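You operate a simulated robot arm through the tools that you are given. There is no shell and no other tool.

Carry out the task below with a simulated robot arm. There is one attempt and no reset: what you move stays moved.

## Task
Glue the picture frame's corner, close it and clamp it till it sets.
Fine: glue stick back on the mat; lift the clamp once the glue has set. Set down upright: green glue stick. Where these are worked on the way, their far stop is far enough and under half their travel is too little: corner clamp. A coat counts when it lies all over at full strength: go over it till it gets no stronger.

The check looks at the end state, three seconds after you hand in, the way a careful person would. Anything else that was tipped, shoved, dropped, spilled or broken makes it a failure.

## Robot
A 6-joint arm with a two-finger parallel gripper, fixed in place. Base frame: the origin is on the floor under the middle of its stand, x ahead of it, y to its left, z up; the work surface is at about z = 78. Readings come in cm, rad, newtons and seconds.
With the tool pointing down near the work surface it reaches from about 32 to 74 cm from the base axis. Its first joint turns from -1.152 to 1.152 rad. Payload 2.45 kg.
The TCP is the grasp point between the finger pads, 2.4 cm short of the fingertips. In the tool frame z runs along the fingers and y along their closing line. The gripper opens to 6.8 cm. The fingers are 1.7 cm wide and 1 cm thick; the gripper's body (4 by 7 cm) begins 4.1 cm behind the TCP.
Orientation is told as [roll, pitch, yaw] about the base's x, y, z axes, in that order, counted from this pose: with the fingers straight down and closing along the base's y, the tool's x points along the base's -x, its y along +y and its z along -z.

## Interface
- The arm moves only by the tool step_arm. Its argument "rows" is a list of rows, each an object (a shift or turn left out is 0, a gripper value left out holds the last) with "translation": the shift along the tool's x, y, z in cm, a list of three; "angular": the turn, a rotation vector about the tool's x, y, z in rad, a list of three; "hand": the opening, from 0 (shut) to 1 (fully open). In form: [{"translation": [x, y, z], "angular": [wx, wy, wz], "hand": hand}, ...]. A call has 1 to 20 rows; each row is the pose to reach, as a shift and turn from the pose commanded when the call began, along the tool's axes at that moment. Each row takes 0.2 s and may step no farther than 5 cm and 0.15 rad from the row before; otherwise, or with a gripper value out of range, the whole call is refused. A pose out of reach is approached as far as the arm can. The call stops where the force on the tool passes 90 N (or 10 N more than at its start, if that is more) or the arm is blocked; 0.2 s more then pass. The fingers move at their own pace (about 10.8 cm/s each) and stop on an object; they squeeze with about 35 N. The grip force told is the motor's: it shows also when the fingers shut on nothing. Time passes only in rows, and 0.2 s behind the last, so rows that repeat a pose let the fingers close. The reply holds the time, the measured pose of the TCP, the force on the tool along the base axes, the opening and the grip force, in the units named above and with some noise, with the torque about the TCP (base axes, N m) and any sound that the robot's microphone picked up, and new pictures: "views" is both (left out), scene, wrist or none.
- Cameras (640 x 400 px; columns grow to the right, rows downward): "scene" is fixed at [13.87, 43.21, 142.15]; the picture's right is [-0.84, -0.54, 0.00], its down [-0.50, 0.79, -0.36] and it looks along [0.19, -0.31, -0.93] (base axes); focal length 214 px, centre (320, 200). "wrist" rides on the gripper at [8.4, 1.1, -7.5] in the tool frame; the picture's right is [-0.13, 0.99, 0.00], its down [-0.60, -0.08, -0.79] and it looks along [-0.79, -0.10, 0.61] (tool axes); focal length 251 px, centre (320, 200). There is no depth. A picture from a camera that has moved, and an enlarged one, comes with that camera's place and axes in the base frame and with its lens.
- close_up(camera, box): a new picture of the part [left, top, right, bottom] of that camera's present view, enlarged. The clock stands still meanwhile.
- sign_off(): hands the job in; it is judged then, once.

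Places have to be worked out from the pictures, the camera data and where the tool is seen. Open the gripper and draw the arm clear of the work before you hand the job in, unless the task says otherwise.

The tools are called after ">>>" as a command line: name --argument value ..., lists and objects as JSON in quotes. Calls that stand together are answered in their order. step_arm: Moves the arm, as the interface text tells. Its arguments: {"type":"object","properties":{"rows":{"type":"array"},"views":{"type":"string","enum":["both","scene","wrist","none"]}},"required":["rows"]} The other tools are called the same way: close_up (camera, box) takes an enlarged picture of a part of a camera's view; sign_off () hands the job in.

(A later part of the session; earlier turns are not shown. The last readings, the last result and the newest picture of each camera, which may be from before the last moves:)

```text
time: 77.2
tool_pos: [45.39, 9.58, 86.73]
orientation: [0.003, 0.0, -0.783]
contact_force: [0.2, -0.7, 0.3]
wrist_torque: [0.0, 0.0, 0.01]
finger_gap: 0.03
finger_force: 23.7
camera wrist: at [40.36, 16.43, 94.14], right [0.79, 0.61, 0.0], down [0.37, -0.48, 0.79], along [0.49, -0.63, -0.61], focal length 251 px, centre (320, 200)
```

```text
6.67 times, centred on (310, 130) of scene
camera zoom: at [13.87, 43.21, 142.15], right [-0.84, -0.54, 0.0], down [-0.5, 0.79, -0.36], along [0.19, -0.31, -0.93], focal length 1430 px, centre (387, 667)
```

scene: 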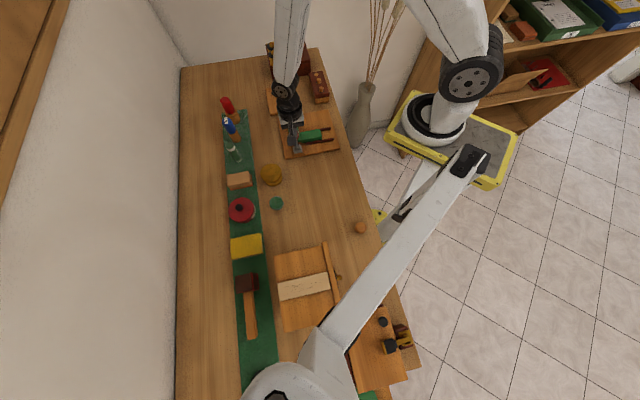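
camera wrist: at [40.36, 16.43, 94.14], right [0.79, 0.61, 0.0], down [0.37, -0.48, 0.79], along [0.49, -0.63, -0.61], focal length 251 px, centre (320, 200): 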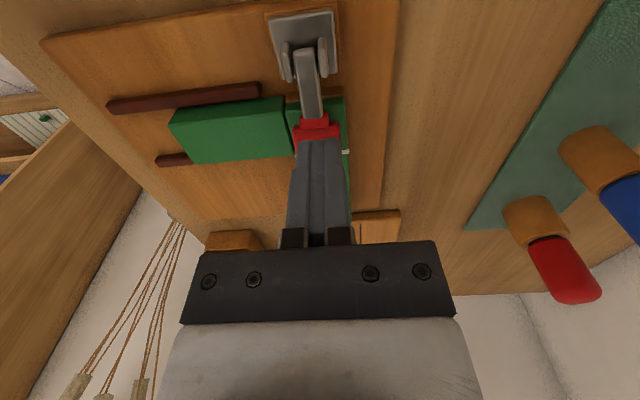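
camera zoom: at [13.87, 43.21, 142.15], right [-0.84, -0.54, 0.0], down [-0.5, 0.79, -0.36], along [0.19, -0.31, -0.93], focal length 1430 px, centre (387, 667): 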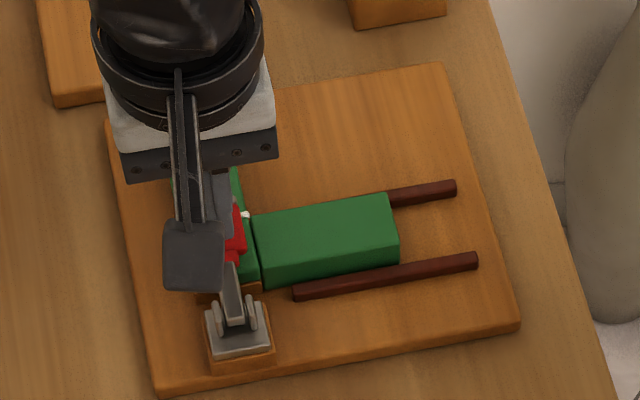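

The lever stays down. While the glue sets I'll check the lever from the side: rise, turn the tool 90°, and look along the sliding leg.

>>> step_arm --rows '[{"translation": [0, 0, -3]}, {"translation": [0, 0, -6.5]}, {"translation": [0, 0, -9.5]}, {"translation": [-0.5, -0.7, -9.5], "angular": [0, 0, -0.143]}, {"translation": [-1, -1.4, -9.5], "angular": [0, 0, -0.286]}, {"translation": [-1.5, -2.1, -9.5], "angular": [0, 0, -0.429]}, {"translation": [-2, -2.8, -9.5], "angular": [0, 0, -0.572]}, {"translation": [-2.5, -3.6, -9.5], "angular": [0, 0, -0.715]}, {"translation": [-3, -4.3, -9.5], "angular": [0, 0, -0.858]}, {"translation": [-3.5, -5, -9.5], "angular": [0, 0, -1.0]}, {"translation": [-4, -5.7, -9.5], "angular": [0, 0, -1.143]}, {"translation": [-4.5, -6.4, -9.5], "angular": [0, 0, -1.286]}, {"translation": [-5, -7.1, -9.5], "angular": [0, 0, -1.43]}, {"translation": [-5.31, -7.84, -9.5], "angular": [0, 0, -1.571]}, {"translation": [-5.31, -7.84, -6], "angular": [0, 0, -1.571]}, {"translation": [-5.31, -7.84, -3], "angular": [0, 0, -1.571]}, {"translation": [-5.31, -7.84, 0], "angular": [0, 0, -1.571]}, {"translation": [-5.31, -7.84, 0], "angular": [0, 0, -1.571]}]' --views "both"

>>> close_up --camera "wrist" --box '[320, 40, 540, 240]'

>>> close_up --camera "scene" --box '[270, 100, 350, 160]'

```text
time: 81.0
tool_pos: [43.77, 0.38, 86.66]
orientation: [0.0, -0.003, 0.787]
contact_force: [-0.7, -0.6, -0.5]
wrist_torque: [0.01, -0.02, 0.01]
finger_gap: 0.01
finger_force: 23.4
camera wrist: at [37.06, -4.66, 94.16], right [-0.61, 0.79, 0.0], down [0.48, 0.37, 0.79], along [0.63, 0.49, -0.61], focal length 251 px, centre (320, 200)
```

scene: 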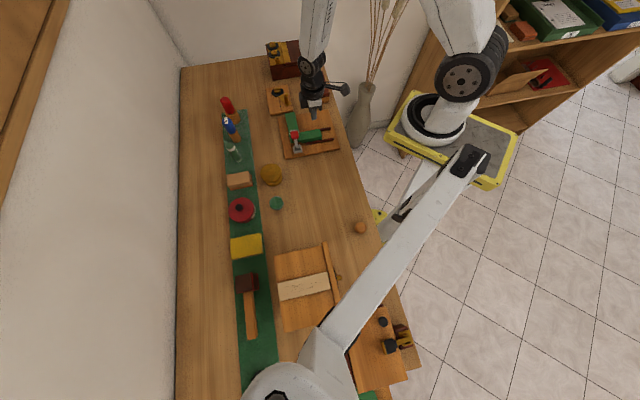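
wrist: 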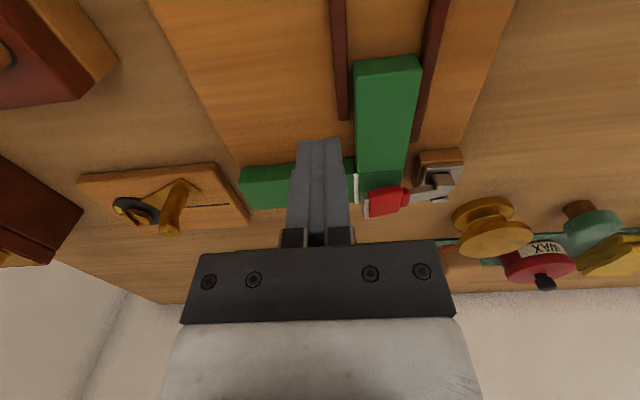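

```text
2.00 times, centred on (430, 140) of wrist
camera zoom: at [37.06, -4.66, 94.16], right [-0.61, 0.79, 0.0], down [0.48, 0.37, 0.79], along [0.63, 0.49, -0.61], focal length 503 px, centre (100, 320)
```

zoom: 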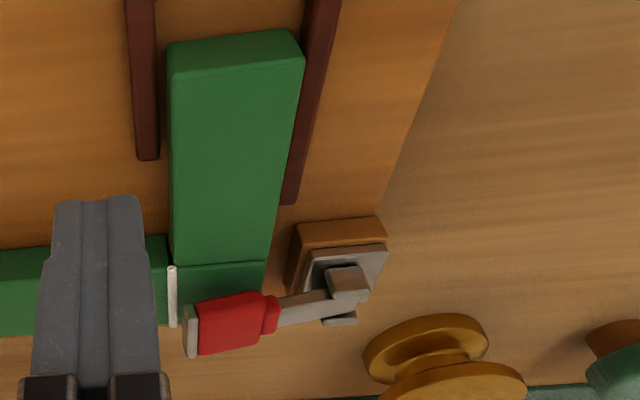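

```text
6.67 times, centred on (310, 130) of scene
camera zoom: at [13.87, 43.21, 142.15], right [-0.84, -0.54, 0.0], down [-0.5, 0.79, -0.36], along [0.19, -0.31, -0.93], focal length 1430 px, centre (387, 667)
```

zoom: 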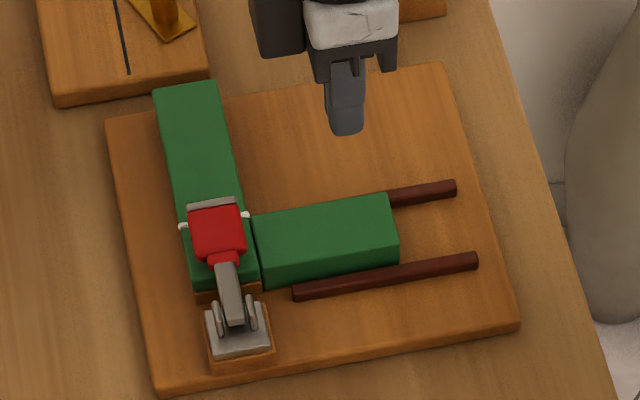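

The lever lies flat over the joint and stays put, tip at z ≈ 82.9, and the bead is still white. I now wait for the glue to set, watching for a sound or a change in the bead.

>>> step_arm --rows '[{"hand": 0}, {"hand": 0}, {"hand": 0}, {"hand": 0}, {"hand": 0}, {"hand": 0}, {"hand": 0}, {"hand": 0}, {"hand": 0}, {"hand": 0}, {"hand": 0}, {"hand": 0}, {"hand": 0}, {"hand": 0}, {"hand": 0}, {"hand": 0}, {"hand": 0}, {"hand": 0}, {"hand": 0}, {"hand": 0}]' --views "none"

>>> close_up --camera "wrist" --box '[340, 100, 480, 230]'

```text
time: 85.2
tool_pos: [43.71, 0.45, 86.73]
orientation: [0.001, -0.003, 0.786]
contact_force: [0.5, 0.7, 0.0]
wrist_torque: [-0.01, 0.01, -0.01]
finger_gap: 0.0
finger_force: 23.6
```

```text
3.08 times, centred on (410, 165) of wrist
camera zoom: at [37.05, -4.66, 94.19], right [-0.61, 0.79, 0.0], down [0.48, 0.37, 0.79], along [0.63, 0.49, -0.61], focal length 774 px, centre (43, 308)
```

zoom: 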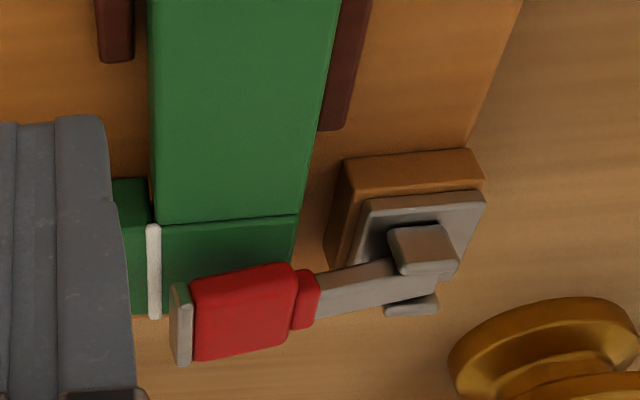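

The bead is still bright white. I keep waiting.

>>> step_arm --rows '[{"hand": 0}, {"hand": 0}, {"hand": 0}, {"hand": 0}, {"hand": 0}, {"hand": 0}, {"hand": 0}, {"hand": 0}, {"hand": 0}, {"hand": 0}, {"hand": 0}, {"hand": 0}, {"hand": 0}, {"hand": 0}, {"hand": 0}, {"hand": 0}, {"hand": 0}, {"hand": 0}, {"hand": 0}, {"hand": 0}]' --views "none"

>>> step_arm --rows '[{"hand": 0}, {"hand": 0}, {"hand": 0}, {"hand": 0}, {"hand": 0}, {"hand": 0}, {"hand": 0}, {"hand": 0}, {"hand": 0}, {"hand": 0}, {"hand": 0}, {"hand": 0}, {"hand": 0}, {"hand": 0}, {"hand": 0}, {"hand": 0}, {"hand": 0}, {"hand": 0}, {"hand": 0}, {"hand": 0}]' --views "none"

>>> close_up --camera "wrist" --box '[340, 100, 480, 230]'

>>> close_up --camera "scene" --box '[270, 100, 350, 160]'

```text
time: 89.4
tool_pos: [43.63, 0.63, 86.8]
orientation: [0.0, -0.002, 0.787]
contact_force: [0.3, 0.1, -0.2]
wrist_torque: [0.03, 0.01, 0.04]
finger_gap: 0.0
finger_force: 23.9
```

```text
time: 93.6
tool_pos: [43.67, 0.39, 86.72]
orientation: [0.001, -0.002, 0.787]
contact_force: [0.1, -0.3, 0.4]
wrist_torque: [-0.03, -0.02, 0.01]
finger_gap: 0.01
finger_force: 23.9
```

```text
3.08 times, centred on (410, 165) of wrist
camera zoom: at [37.05, -4.66, 94.19], right [-0.61, 0.79, 0.0], down [0.48, 0.37, 0.79], along [0.63, 0.49, -0.61], focal length 774 px, centre (43, 308)
```

zoom: 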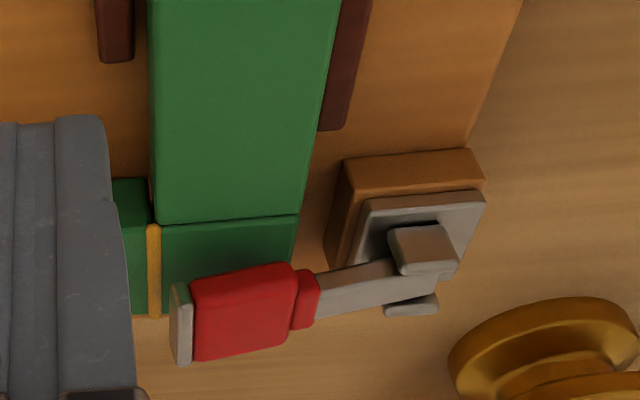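

```text
6.67 times, centred on (310, 130) of scene
camera zoom: at [13.87, 43.21, 142.15], right [-0.84, -0.54, 0.0], down [-0.5, 0.79, -0.36], along [0.19, -0.31, -0.93], focal length 1430 px, centre (387, 667)
```

zoom: 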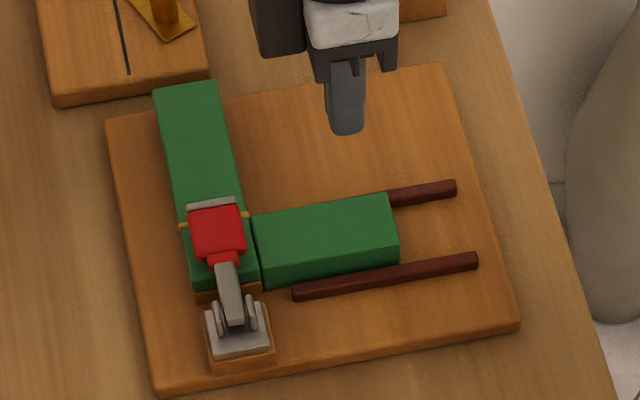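

The bead has turned from white to amber, so the glue has set. I rise, turn back to the earlier orientation and open the fingers above the lever's head at about (46.3, 8.4).

>>> step_arm --rows '[{"translation": [0, 0, -3]}, {"translation": [0, 0, -6]}, {"translation": [0, 0, -8.5]}, {"translation": [-0.7, 0.34, -8.5], "angular": [0, 0, 0.143]}, {"translation": [-1.4, 0.68, -8.5], "angular": [0, 0, 0.286]}, {"translation": [-2.1, 1.02, -8.5], "angular": [0, 0, 0.429]}, {"translation": [-2.8, 1.36, -8.5], "angular": [0, 0, 0.572]}, {"translation": [-3.5, 1.7, -8.5], "angular": [0, 0, 0.715]}, {"translation": [-4.2, 2.05, -8.5], "angular": [0, 0, 0.858]}, {"translation": [-4.9, 2.4, -8.5], "angular": [0, 0, 1.0], "hand": 1}, {"translation": [-5.6, 2.75, -8.5], "angular": [0, 0, 1.143], "hand": 1}, {"translation": [-6.3, 3.1, -8.5], "angular": [0, 0, 1.286], "hand": 1}, {"translation": [-6.9, 3.4, -8.5], "angular": [0, 0, 1.43], "hand": 1}, {"translation": [-7.49, 3.74, -8.5], "angular": [0, 0, 1.571], "hand": 1}, {"translation": [-7.49, 3.74, -8.5], "angular": [0, 0, 1.571], "hand": 1}]' --views "both"

>>> close_up --camera "wrist" --box '[220, 0, 420, 180]'

>>> close_up --camera "scene" --box '[270, 100, 350, 160]'

```text
time: 96.8
tool_pos: [46.26, 8.41, 95.02]
orientation: [0.001, 0.0, -0.785]
contact_force: [0.2, -0.1, 0.8]
wrist_torque: [0.01, -0.04, -0.02]
finger_gap: 6.8
finger_force: 0.0
camera wrist: at [41.12, 15.13, 102.59], right [0.79, 0.61, 0.0], down [0.37, -0.48, 0.79], along [0.48, -0.63, -0.61], focal length 251 px, centre (320, 200)
```

scene: 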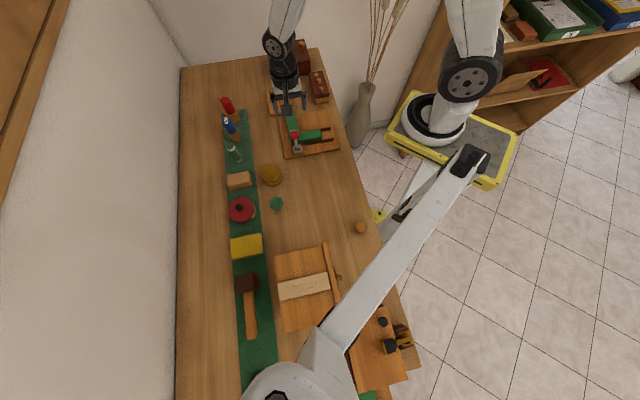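
wrist: 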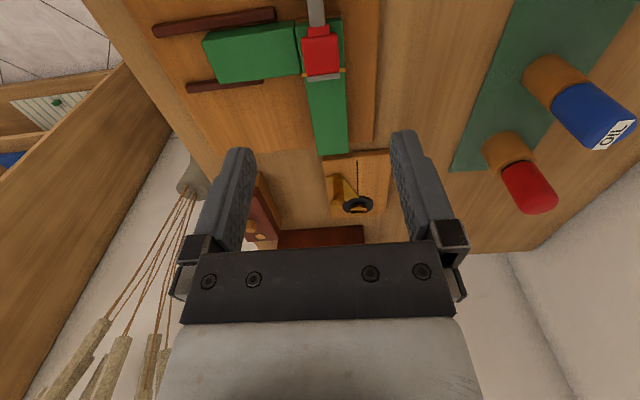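

```text
2.22 times, centred on (320, 90) of wrist
camera zoom: at [41.12, 15.13, 102.59], right [0.79, 0.61, 0.0], down [0.37, -0.48, 0.79], along [0.48, -0.63, -0.61], focal length 559 px, centre (320, 444)
```

zoom: 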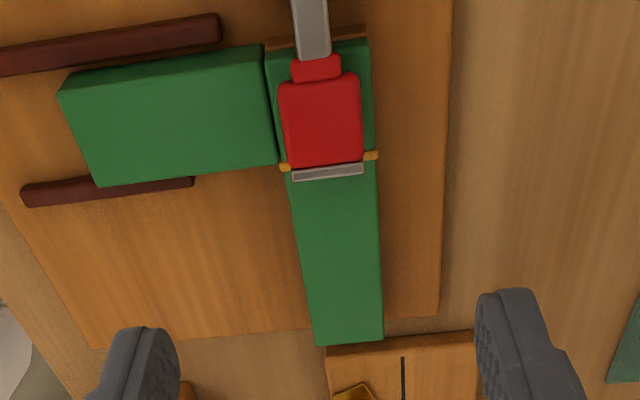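

```text
6.67 times, centred on (310, 130) of scene
camera zoom: at [13.87, 43.21, 142.15], right [-0.84, -0.54, 0.0], down [-0.5, 0.79, -0.36], along [0.19, -0.31, -0.93], focal length 1430 px, centre (387, 667)
```

zoom: 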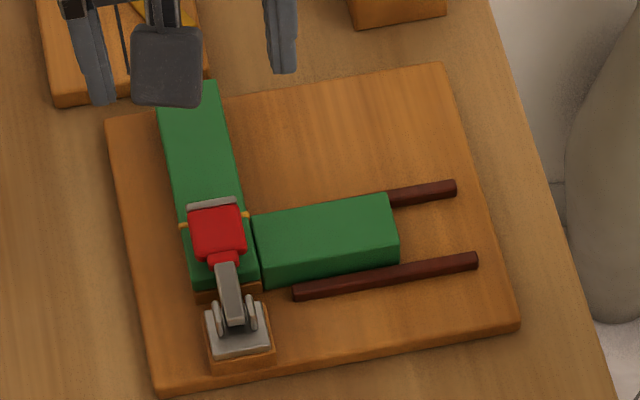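

The head centre is at e1 ≈ 0, e2 ≈ -0.2, directly under the open fingers, and it's about 2.7 cm wide. I lower the fingertips to z ≈ 82.1, just above the frame, and close on the head's sides.

>>> step_arm --rows '[{"translation": [0, 0, 3], "hand": 1}, {"translation": [0, 0, 6], "hand": 1}, {"translation": [0, 0, 9], "hand": 1}, {"translation": [0, 0, 10.5], "hand": 1}, {"translation": [0, 0, 10.5], "hand": 1}]' --views "wrist"

>>> close_up --camera "wrist" --box '[200, 20, 440, 220]'

```text
time: 98.0
tool_pos: [46.17, 8.37, 84.46]
orientation: [0.002, -0.001, -0.783]
contact_force: [-0.2, 0.1, -0.3]
wrist_torque: [0.01, -0.01, -0.02]
finger_gap: 6.79
finger_force: 0.0
camera wrist: at [41.06, 15.13, 91.98], right [0.79, 0.61, 0.0], down [0.37, -0.48, 0.79], along [0.49, -0.63, -0.61], focal length 251 px, centre (320, 200)
```

wrist: 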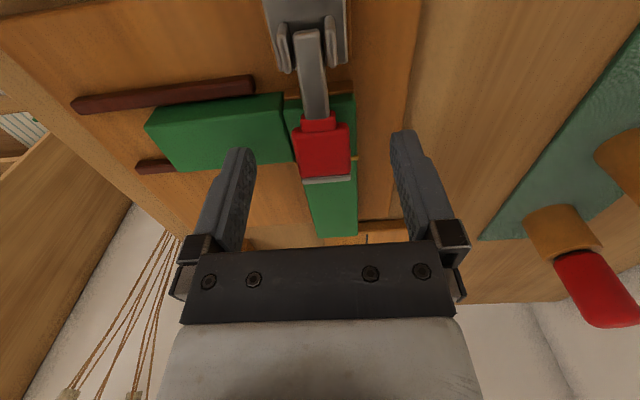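

```text
2.00 times, centred on (320, 120) of wrist
camera zoom: at [41.06, 15.13, 91.98], right [0.79, 0.61, 0.0], down [0.37, -0.48, 0.79], along [0.49, -0.63, -0.61], focal length 503 px, centre (320, 360)
```

zoom: 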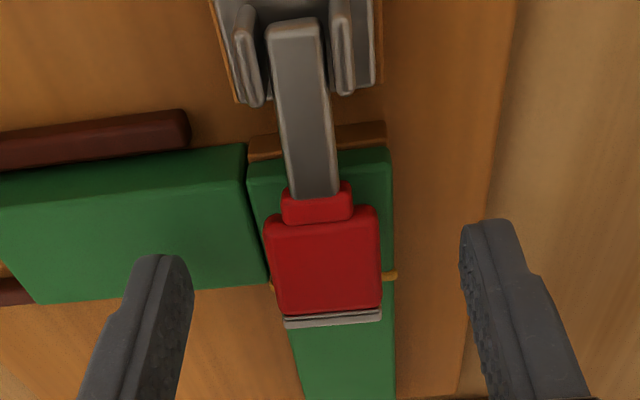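

The head sits centred between the open fingers with clearance on both sides. I close the gripper on it.

>>> step_arm --rows '[{"translation": [0, 0, 0], "hand": 0.6}, {"translation": [0, 0, 0], "hand": 0}, {"translation": [0, 0, 0], "hand": 0}, {"translation": [0, 0, 0], "hand": 0}, {"translation": [0, 0, 0], "hand": 0}]' --views "wrist"

```text
time: 99.2
tool_pos: [46.29, 8.47, 84.47]
orientation: [0.005, -0.001, -0.783]
contact_force: [7.6, 15.5, -5.4]
wrist_torque: [0.27, -0.36, -0.62]
finger_gap: 1.8
finger_force: 36.4
camera wrist: at [41.16, 15.2, 92.02], right [0.79, 0.61, 0.01], down [0.37, -0.48, 0.79], along [0.49, -0.63, -0.61], focal length 251 px, centre (320, 200)
```

wrist: 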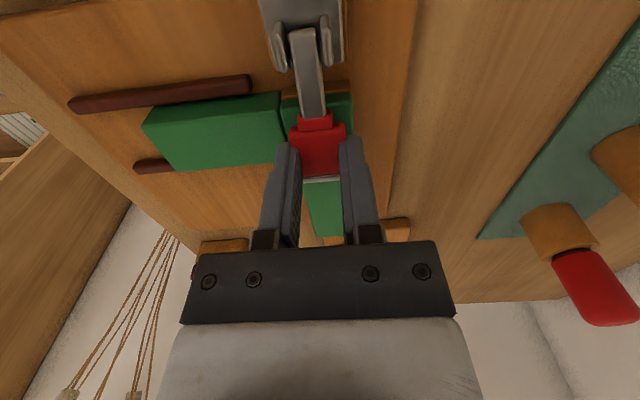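

The head is gripped (gap 1.8 cm), slightly off-centre laterally, so I'll add a 0.1 cm correction. I now raise it along its arc to about 45° and check.

>>> step_arm --rows '[{"translation": [0.1, 0.08, -0.32]}, {"translation": [0.21, 0.1, -0.64]}, {"translation": [0.36, 0.1, -0.97]}, {"translation": [0.52, 0.1, -1.285]}, {"translation": [0.72, 0.1, -1.59]}, {"translation": [0.93, 0.1, -1.88]}, {"translation": [1.13, 0.1, -2.13]}, {"translation": [1.34, 0.1, -2.36]}, {"translation": [1.34, 0.1, -2.36]}]' --views "both"

>>> close_up --camera "wrist" --box '[200, 20, 440, 220]'

>>> close_up --camera "scene" --box '[270, 100, 350, 160]'

```text
time: 101.2
tool_pos: [45.32, 9.26, 87.03]
orientation: [0.001, 0.0, -0.785]
contact_force: [-0.3, -0.4, -0.4]
wrist_torque: [0.01, 0.0, -0.02]
finger_gap: 0.0
finger_force: 23.6
camera wrist: at [40.18, 16.16, 94.49], right [0.79, 0.61, 0.0], down [0.37, -0.48, 0.79], along [0.49, -0.63, -0.61], focal length 251 px, centre (320, 200)
```

scene: 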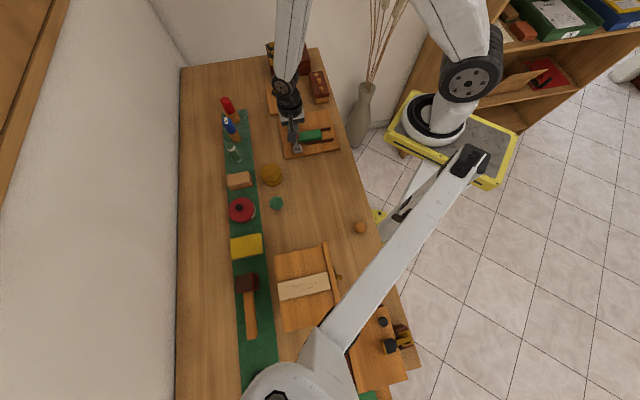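
wrist: 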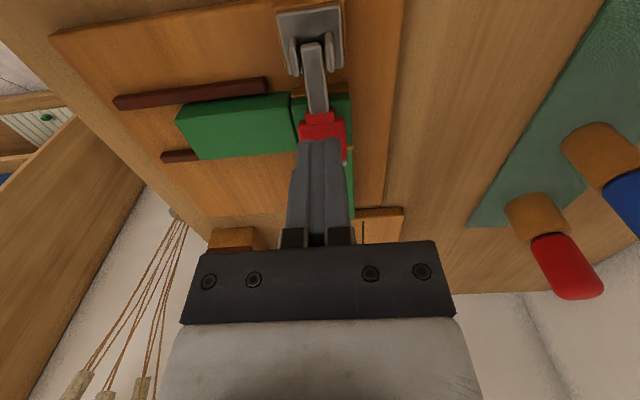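

```text
2.00 times, centred on (320, 120) of wrist
camera zoom: at [40.18, 16.16, 94.49], right [0.79, 0.61, 0.0], down [0.37, -0.48, 0.79], along [0.49, -0.63, -0.61], focal length 503 px, centre (320, 360)
```

zoom: 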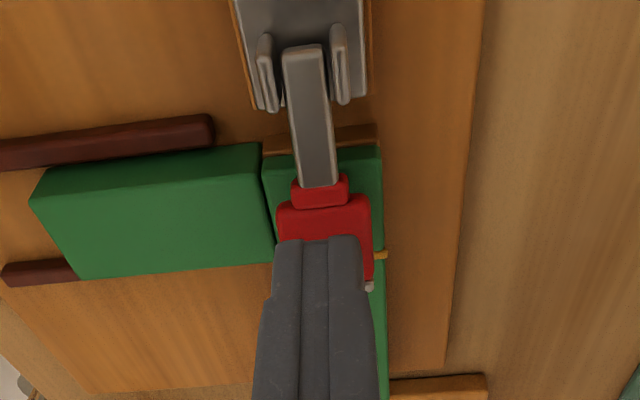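

```text
6.67 times, centred on (310, 130) of scene
camera zoom: at [13.87, 43.21, 142.15], right [-0.84, -0.54, 0.0], down [-0.5, 0.79, -0.36], along [0.19, -0.31, -0.93], focal length 1430 px, centre (387, 667)
```

zoom: 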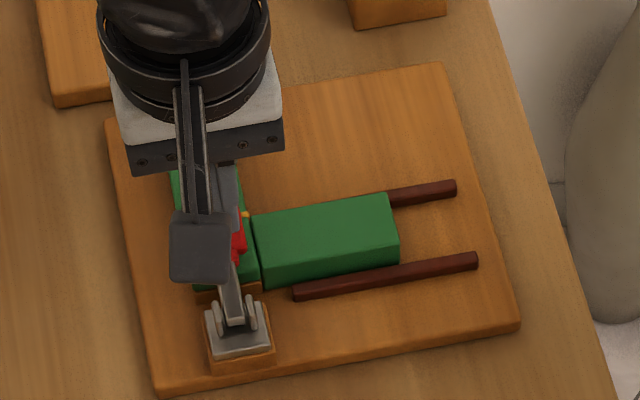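

The fingers slipped off upwards (gap 0) and the lever is still down; I only had its rounded top edge. I'll rise, open, go back over the head and descend further, checking for contact with the leg's top below.

>>> step_arm --rows '[{"translation": [0, 0, -1], "hand": 0}, {"translation": [0, 0, -2], "hand": 1}, {"translation": [0, 0, -2], "hand": 1}, {"translation": [-0.8, 0, -2], "hand": 1}, {"translation": [-1.44, 0, -2], "hand": 1}, {"translation": [-1.44, 0, -2], "hand": 1}, {"translation": [-1.44, 0, 0], "hand": 1}, {"translation": [-1.44, 0, 2], "hand": 1}, {"translation": [-1.44, 0, 2.9], "hand": 1}, {"translation": [-1.44, 0, 2.9], "hand": 1}]' --views "both"

>>> close_up --camera "wrist" --box '[200, 20, 440, 220]'

>>> close_up --camera "scene" --box '[280, 110, 340, 160]'

```text
time: 103.4
tool_pos: [46.41, 8.29, 84.28]
orientation: [0.002, -0.001, -0.784]
contact_force: [-0.4, 1.1, -0.3]
wrist_torque: [0.0, -0.02, 0.03]
finger_gap: 6.78
finger_force: 0.0
camera wrist: at [41.26, 15.12, 91.61], right [0.79, 0.61, 0.0], down [0.37, -0.48, 0.79], along [0.49, -0.63, -0.61], focal length 251 px, centre (320, 200)
```

scene: 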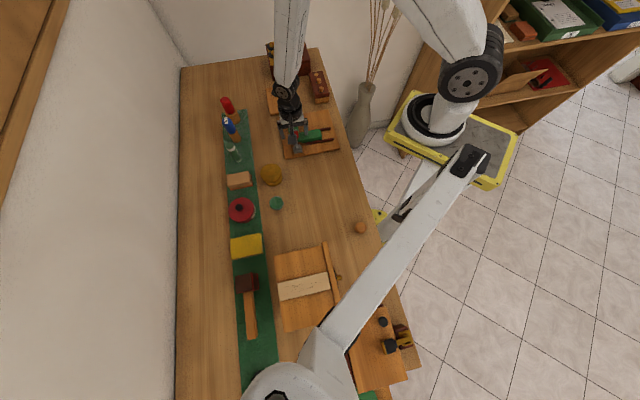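
wrist: 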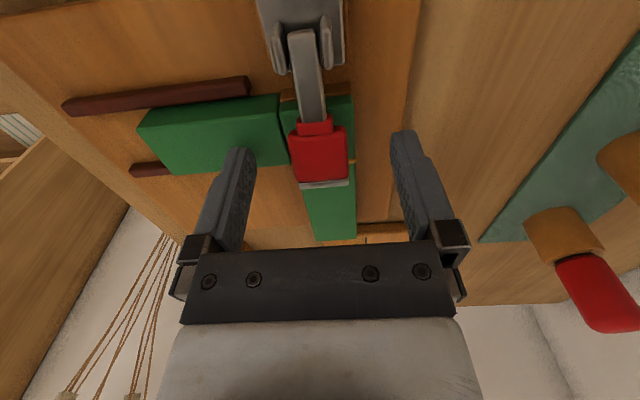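

```text
2.00 times, centred on (320, 120) of wrist
camera zoom: at [41.26, 15.12, 91.61], right [0.79, 0.61, 0.0], down [0.37, -0.48, 0.79], along [0.49, -0.63, -0.61], focal length 503 px, centre (320, 360)
```

zoom: 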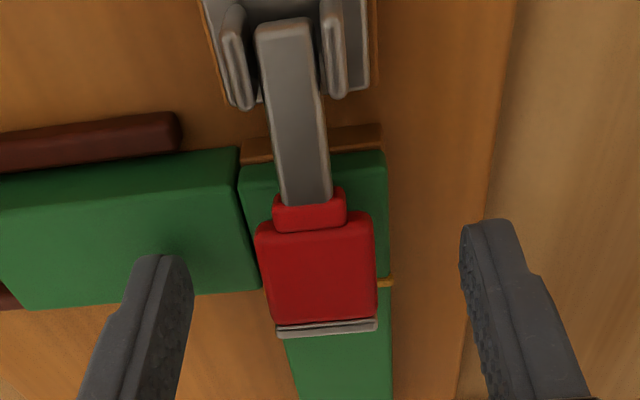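

```text
8.00 times, centred on (310, 135) of scene
camera zoom: at [13.87, 43.21, 142.15], right [-0.84, -0.54, 0.0], down [-0.5, 0.79, -0.36], along [0.19, -0.31, -0.93], focal length 1716 px, centre (400, 720)
```

zoom: 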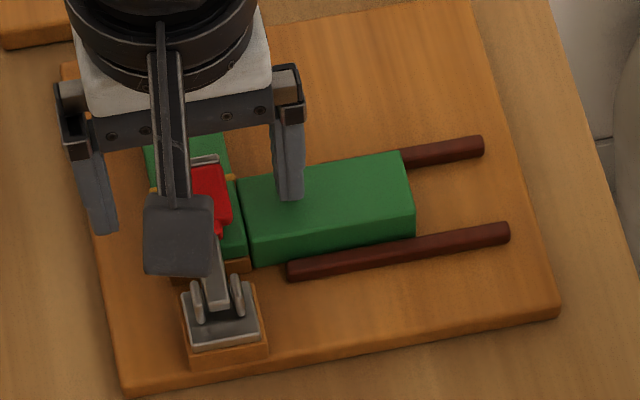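

The head is again centred between the fingers. I lower in small steps to feel for the leg's top with the open finger.

>>> step_arm --rows '[{"translation": [0, -0.04, 0.15], "hand": 1}, {"translation": [0, -0.04, 0.3], "hand": 1}, {"translation": [0, -0.04, 0.3], "hand": 1}]' --views "none"

>>> step_arm --rows '[{"translation": [0, 0, 0.1], "hand": 1}, {"translation": [0, 0, 0.2], "hand": 1}, {"translation": [0, 0, 0.2], "hand": 1}]' --views "none"

```text
time: 104.2
tool_pos: [46.31, 8.36, 83.83]
orientation: [0.002, -0.002, -0.784]
contact_force: [0.4, -0.2, 0.0]
wrist_torque: [0.04, -0.01, -0.02]
finger_gap: 6.79
finger_force: 0.1
```

```text
time: 105.0
tool_pos: [46.22, 8.22, 83.6]
orientation: [0.002, -0.001, -0.782]
contact_force: [-2.1, 0.1, 8.7]
wrist_torque: [-0.24, 0.29, -0.04]
finger_gap: 6.81
finger_force: 0.0
```

The finger touched the leg's top at TCP z = 83.6 (leg top ≈ 81.2). I raise 0.15 cm and close on the head from there.

>>> step_arm --rows '[{"translation": [0, 0, -0.15], "hand": 1}, {"translation": [0, 0, -0.15], "hand": 0.6}, {"translation": [0, 0, -0.15], "hand": 0.4}, {"translation": [0, 0, -0.15], "hand": 0}, {"translation": [0, 0, -0.15], "hand": 0}, {"translation": [0, 0, -0.15], "hand": 0}]' --views "wrist"

>>> close_up --camera "wrist" --box '[200, 20, 440, 220]'

```text
time: 106.4
tool_pos: [46.41, 8.36, 83.74]
orientation: [0.005, 0.001, -0.785]
contact_force: [1.8, 5.0, -1.9]
wrist_torque: [0.06, -0.14, -0.59]
finger_gap: 1.82
finger_force: 36.3
camera wrist: at [41.29, 15.11, 91.25], right [0.79, 0.61, 0.0], down [0.37, -0.48, 0.79], along [0.49, -0.63, -0.61], focal length 251 px, centre (320, 200)
```

wrist: 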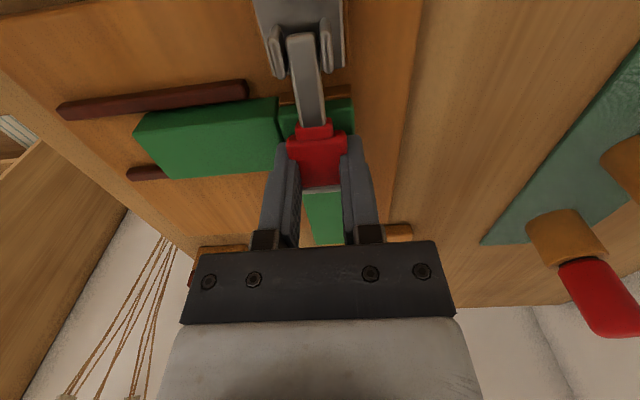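

```text
2.00 times, centred on (320, 120) of wrist
camera zoom: at [41.29, 15.11, 91.25], right [0.79, 0.61, 0.0], down [0.37, -0.48, 0.79], along [0.49, -0.63, -0.61], focal length 503 px, centre (320, 360)
```

zoom: 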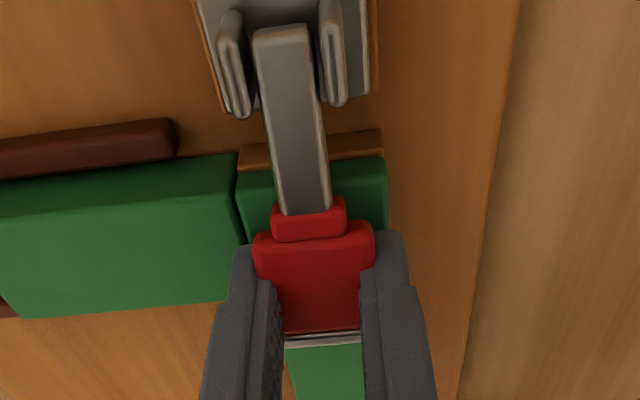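

Gap 1.82 again, now with the fingertips lower around the head. I lift only slightly first and check the force and whether the grip holds.

>>> step_arm --rows '[{"translation": [0.01, 0, -0.1]}, {"translation": [0.02, 0, -0.2]}, {"translation": [0.04, 0, -0.3]}, {"translation": [0.04, 0, -0.3]}]' --views "wrist"

>>> close_up --camera "wrist" --box '[200, 20, 440, 220]'

```text
time: 107.4
tool_pos: [46.4, 8.29, 84.12]
orientation: [0.001, 0.0, -0.784]
contact_force: [5.0, 6.3, -20.4]
wrist_torque: [-0.46, -0.69, -0.64]
finger_gap: 1.79
finger_force: 36.1
camera wrist: at [41.28, 15.12, 91.54], right [0.79, 0.61, 0.0], down [0.37, -0.48, 0.79], along [0.49, -0.63, -0.61], focal length 251 px, centre (320, 200)
```

wrist: 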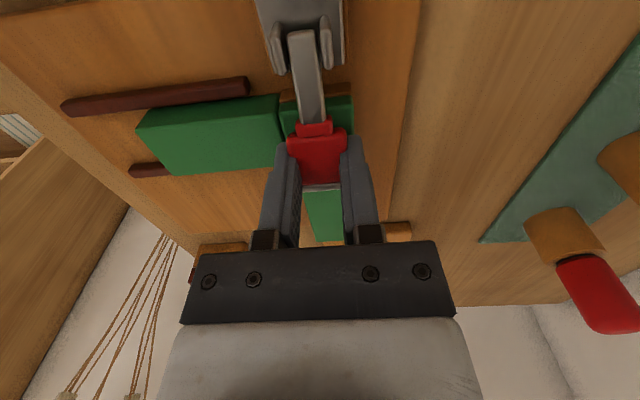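

```text
2.00 times, centred on (320, 120) of wrist
camera zoom: at [41.28, 15.12, 91.54], right [0.79, 0.61, 0.0], down [0.37, -0.48, 0.79], along [0.49, -0.63, -0.61], focal length 503 px, centre (320, 360)
```

zoom: 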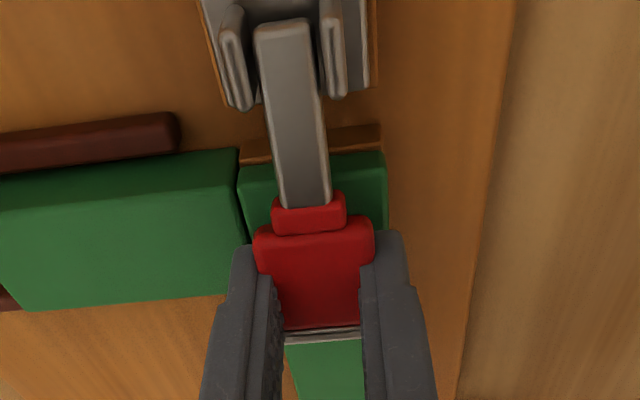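

The lever resists with about 20 N and its tip has risen only slightly. I continue carefully, now turning the tool along with the lever about its hinge so the grip carries moment too.

>>> step_arm --rows '[{"translation": [0.03, 0, -0.1], "angular": [0, -0.02, 0]}, {"translation": [0.06, 0, -0.2], "angular": [0, -0.04, 0]}, {"translation": [0.1, 0, -0.3], "angular": [0, -0.06, 0]}, {"translation": [0.1, 0, -0.3], "angular": [0, -0.06, 0]}]' --views "wrist"

>>> close_up --camera "wrist" --box '[200, 20, 440, 220]'

```text
time: 108.4
tool_pos: [46.3, 8.38, 84.31]
orientation: [0.001, -0.059, -0.782]
contact_force: [1.7, 14.2, -15.7]
wrist_torque: [-0.1, -0.51, -0.54]
finger_gap: 1.85
finger_force: 36.5
camera wrist: at [40.86, 15.52, 91.33], right [0.79, 0.61, 0.01], down [0.34, -0.45, 0.83], along [0.51, -0.65, -0.56], focal length 251 px, centre (320, 200)
```

wrist: 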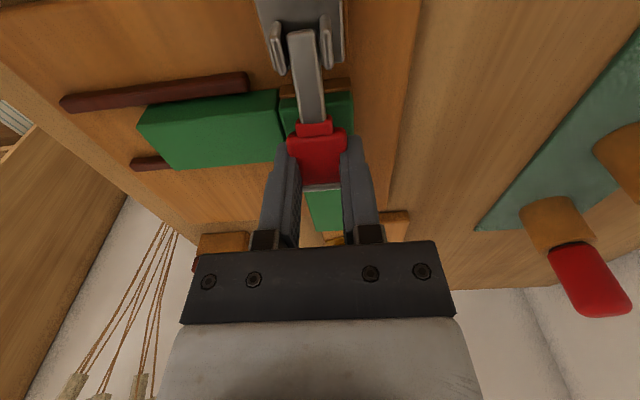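

```text
2.00 times, centred on (320, 120) of wrist
camera zoom: at [40.86, 15.52, 91.33], right [0.79, 0.61, 0.01], down [0.34, -0.45, 0.83], along [0.51, -0.65, -0.56], focal length 503 px, centre (320, 360)
```

zoom: 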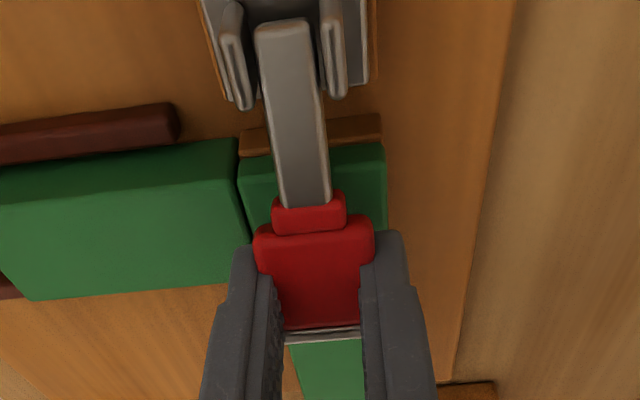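

The lever stays fixed relative to the gripper while the background shifts, so it is now rising with the tool. I continue the rigid rotation about the hinge.

>>> step_arm --rows '[{"translation": [0.12, 0, -0.26], "angular": [0, -0.05, 0]}, {"translation": [0.245, 0, -0.515], "angular": [0, -0.1, 0]}, {"translation": [0.39, 0, -0.76], "angular": [0, -0.15, 0]}, {"translation": [0.54, 0, -1.003], "angular": [0, -0.2, 0]}, {"translation": [0.71, 0, -1.235], "angular": [0, -0.25, 0]}, {"translation": [0.882, 0, -1.459], "angular": [0, -0.3, 0]}, {"translation": [0.882, 0, -1.459], "angular": [0, -0.3, 0]}]' --views "both"

>>> close_up --camera "wrist" --box '[200, 20, 440, 220]'

>>> close_up --camera "scene" --box '[280, 110, 340, 160]'

```text
time: 110.0
tool_pos: [45.49, 9.11, 85.81]
orientation: [0.002, -0.362, -0.784]
contact_force: [5.7, 11.4, -10.9]
wrist_torque: [-0.31, 0.04, 0.36]
finger_gap: 1.78
finger_force: 36.0
camera wrist: at [39.0, 17.38, 89.84], right [0.79, 0.62, 0.05], down [0.14, -0.26, 0.96], along [0.6, -0.74, -0.29], focal length 251 px, centre (320, 200)
```

scene: 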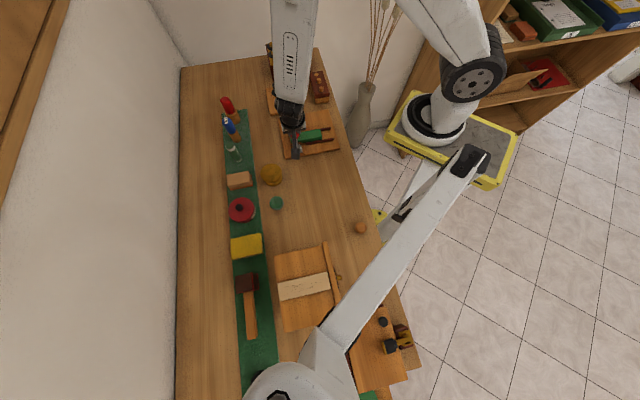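
wrist: 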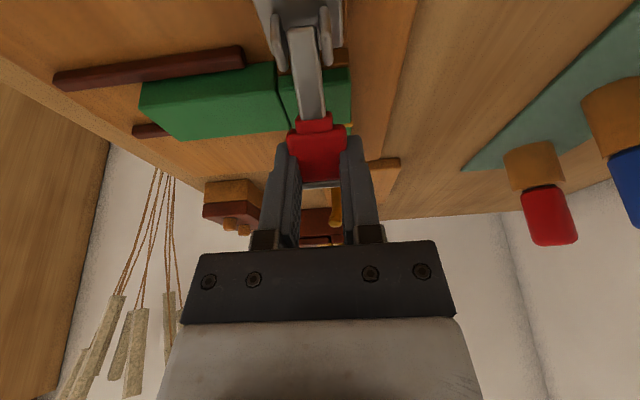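

```text
2.00 times, centred on (320, 120) of wrist
camera zoom: at [39.0, 17.38, 89.84], right [0.79, 0.62, 0.05], down [0.14, -0.26, 0.96], along [0.6, -0.74, -0.29], focal length 503 px, centre (320, 360)
```

zoom: 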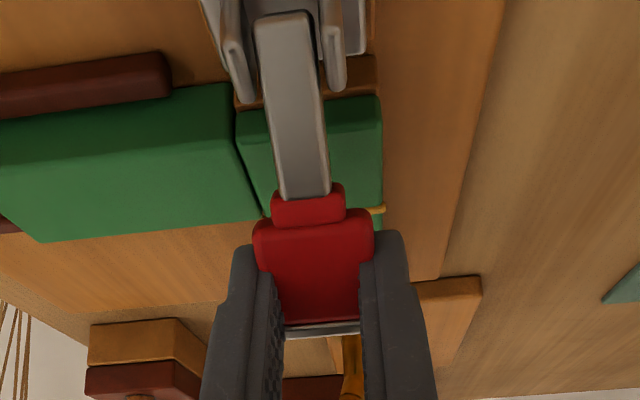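

```text
8.00 times, centred on (310, 135) of scene
camera zoom: at [13.9, 43.24, 142.13], right [-0.84, -0.54, 0.0], down [-0.5, 0.79, -0.36], along [0.19, -0.31, -0.93], focal length 1716 px, centre (400, 720)
```

zoom: 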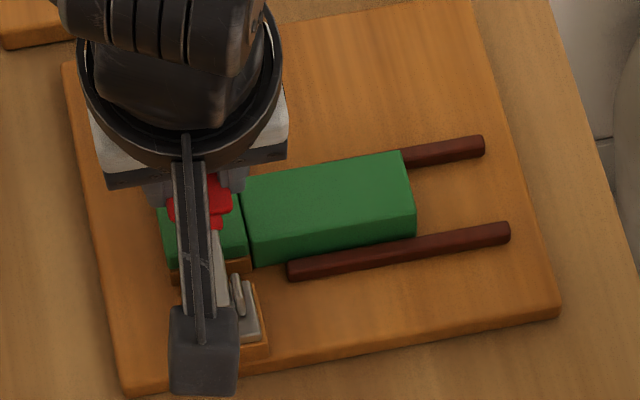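

The lever is coming up firmly with the gripper (about 22° more so far). I continue rotating about the hinge another 0.5 rad.

>>> step_arm --rows '[{"translation": [0.125, 0, -0.257], "angular": [0, -0.05, 0]}, {"translation": [0.26, 0, -0.507], "angular": [0, -0.1, 0]}, {"translation": [0.41, 0, -0.75], "angular": [0, -0.15, 0]}, {"translation": [0.571, 0, -0.986], "angular": [0, -0.2, 0]}, {"translation": [0.745, 0, -1.213], "angular": [0, -0.25, 0]}, {"translation": [0.926, 0, -1.432], "angular": [0, -0.3, 0]}, {"translation": [1.122, 0, -1.64], "angular": [0, -0.35, 0]}, {"translation": [1.325, 0, -1.839], "angular": [0, -0.4, 0]}, {"translation": [1.541, 0, -2.027], "angular": [0, -0.45, 0]}, {"translation": [1.763, 0, -2.205], "angular": [0, -0.5, 0]}, {"translation": [1.763, 0, -2.205], "angular": [0, -0.5, 0]}]' --views "both"

>>> close_up --camera "wrist" --box '[200, 20, 440, 220]'

>>> close_up --camera "scene" --box '[270, 100, 350, 160]'

```text
time: 112.4
tool_pos: [43.96, 10.7, 87.91]
orientation: [-0.049, -0.852, -0.763]
contact_force: [-44.7, -34.0, -26.7]
wrist_torque: [0.14, 0.1, -0.74]
finger_gap: 1.88
finger_force: 36.8
out of reach, approached as far as the arm can: row 7, 8, 9, 10, 11
camera wrist: at [37.02, 19.69, 86.35], right [0.77, 0.63, 0.07], down [-0.17, 0.11, 0.98], along [0.61, -0.77, 0.2], focal length 251 px, centre (320, 200)
```

scene: 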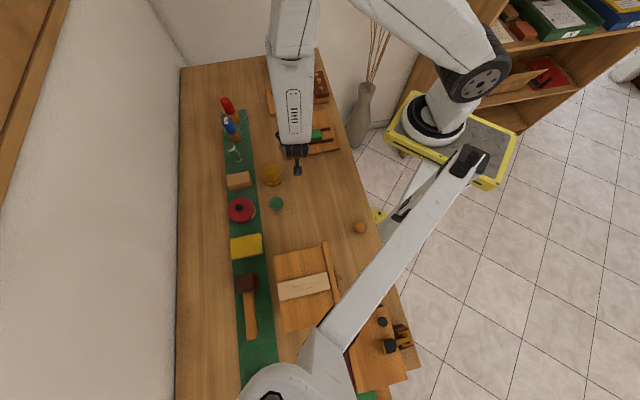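
wrist: 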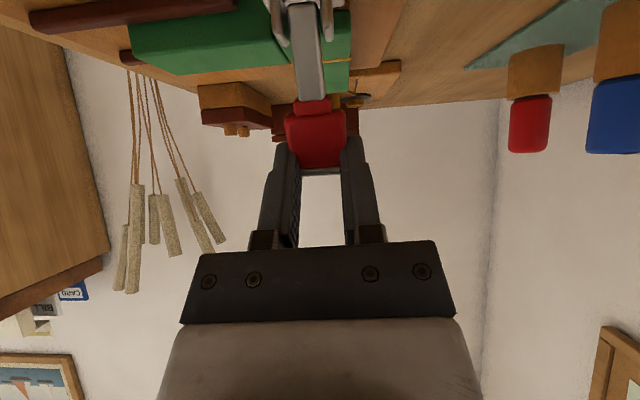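

```text
2.00 times, centred on (320, 120) of wrist
camera zoom: at [37.02, 19.69, 86.35], right [0.77, 0.63, 0.07], down [-0.17, 0.11, 0.98], along [0.61, -0.77, 0.2], focal length 503 px, centre (320, 360)
```

zoom: 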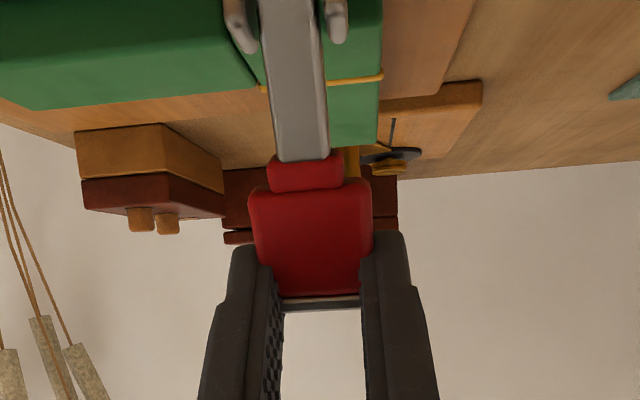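

```text
6.67 times, centred on (310, 130) of scene
camera zoom: at [13.79, 43.13, 142.18], right [-0.84, -0.54, 0.0], down [-0.5, 0.79, -0.36], along [0.19, -0.31, -0.93], focal length 1430 px, centre (387, 667)
```

zoom: 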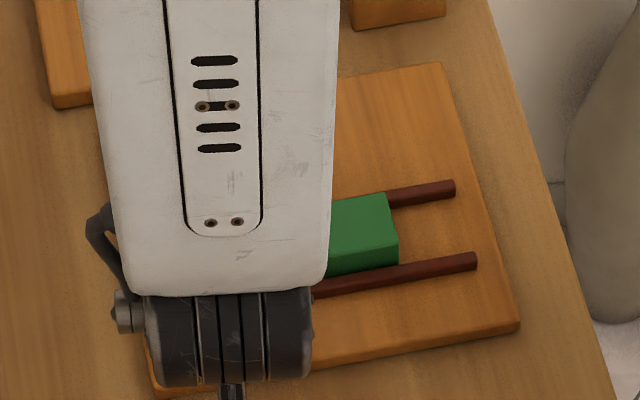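

The tool reached the arm's wrist limit and side force built up (≈60 N); the lever is up by roughly 60°. I back the tilt off slightly and ease sideways to relieve the load before letting go.

>>> step_arm --rows '[{"translation": [-0.1, -0.1, 0], "angular": [0, 0.06, 0]}, {"translation": [-0.2, -0.2, 0.01], "angular": [0, 0.12, 0]}, {"translation": [-0.2, -0.2, 0.01], "angular": [0, 0.12, 0]}]' --views "wrist"

```text
time: 113.2
tool_pos: [44.11, 10.61, 88.1]
orientation: [-0.028, -0.74, -0.778]
contact_force: [-26.2, -48.5, -5.0]
wrist_torque: [-1.1, -0.35, -0.47]
finger_gap: 1.85
finger_force: 36.8
camera wrist: at [37.13, 19.56, 87.91], right [0.78, 0.63, 0.07], down [-0.1, 0.02, 0.99], along [0.62, -0.78, 0.08], focal length 251 px, centre (320, 200)
```

wrist: 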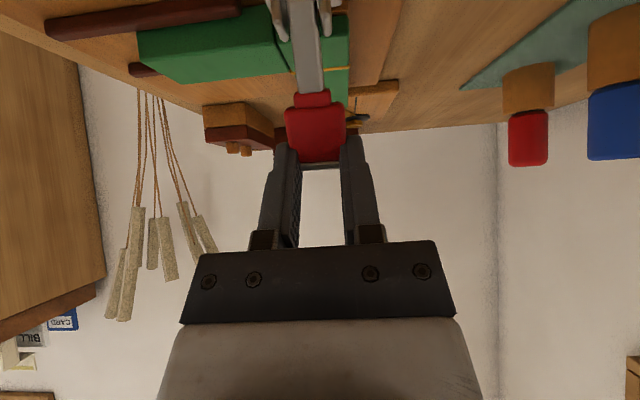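

Still about 53 N sideways along the jig's long axis; I shift a bit more the same way to relieve it.

>>> step_arm --rows '[{"translation": [0, -0.12, 0]}, {"translation": [0, -0.25, 0]}, {"translation": [0, -0.25, 0]}]' --views "none"

```text
time: 114.0
tool_pos: [44.07, 10.66, 88.18]
orientation: [-0.019, -0.738, -0.78]
contact_force: [-22.5, -41.2, -9.5]
wrist_torque: [-0.96, -0.42, -0.49]
finger_gap: 1.84
finger_force: 36.2
```

Force is dropping (47 N). I keep easing in the same direction.

>>> step_arm --rows '[{"translation": [0, -0.2, 0]}, {"translation": [0, -0.4, 0]}, {"translation": [0, -0.6, 0]}, {"translation": [0, -0.6, 0]}]' --views "none"

```text
time: 115.0
tool_pos: [44.0, 10.74, 88.23]
orientation: [-0.008, -0.736, -0.781]
contact_force: [-16.5, -16.4, -22.0]
wrist_torque: [-0.23, -0.13, -0.32]
finger_gap: 1.83
finger_force: 36.3
```

Side force is down to about 23 N with 22 N of upward pull. One more small correction, then I open the fingers.

>>> step_arm --rows '[{"translation": [-0.05, -0.15, 0.06]}, {"translation": [-0.1, -0.25, 0.1]}, {"translation": [-0.1, -0.25, 0.1]}]' --views "none"

```text
time: 115.8
tool_pos: [44.09, 10.66, 88.16]
orientation: [-0.001, -0.733, -0.78]
contact_force: [-24.1, 3.1, -18.6]
wrist_torque: [0.67, 0.68, -0.24]
finger_gap: 1.85
finger_force: 36.3
```

Residual load is small enough. I open the fingers and check that the lever stays where it is.

>>> step_arm --rows '[{"translation": [0, 0, 0], "hand": 0.4}, {"translation": [0, 0, 0], "hand": 0.6}, {"translation": [0, 0, 0], "hand": 1}, {"translation": [0, 0, 0], "hand": 1}]' --views "both"

>>> close_up --camera "wrist" --box '[200, 0, 440, 200]'

```text
time: 116.8
tool_pos: [44.27, 10.68, 88.46]
orientation: [0.002, -0.741, -0.786]
contact_force: [-0.7, -0.2, 0.7]
wrist_torque: [-0.02, -0.01, 0.0]
finger_gap: 6.8
finger_force: 0.0
camera wrist: at [37.18, 19.5, 88.21], right [0.77, 0.64, 0.09], down [-0.12, 0.01, 0.99], along [0.63, -0.77, 0.08], focal length 251 px, centre (320, 200)
```

scene: 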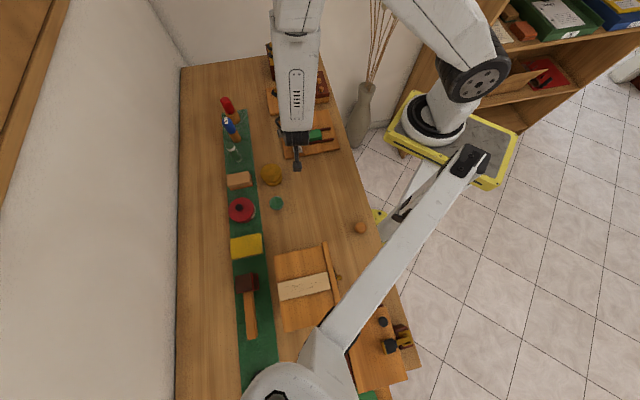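
wrist: 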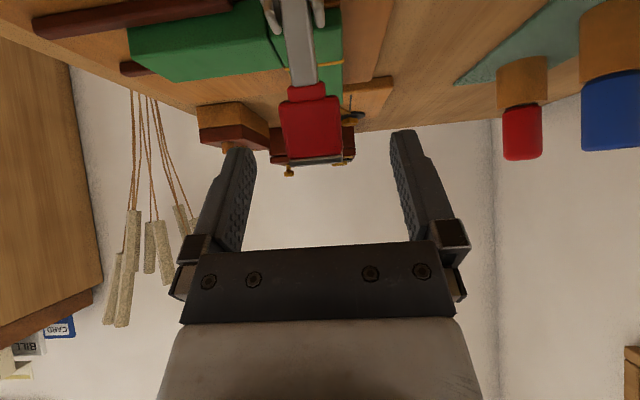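

```text
2.00 times, centred on (320, 100) of wrist
camera zoom: at [37.18, 19.5, 88.21], right [0.77, 0.64, 0.09], down [-0.12, 0.01, 0.99], along [0.63, -0.77, 0.08], focal length 503 px, centre (320, 400)
```

zoom: 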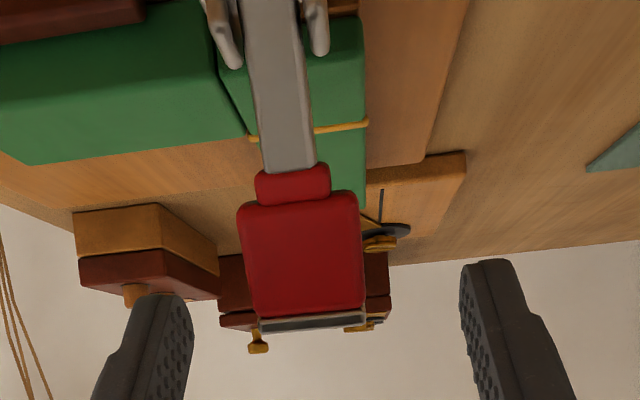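

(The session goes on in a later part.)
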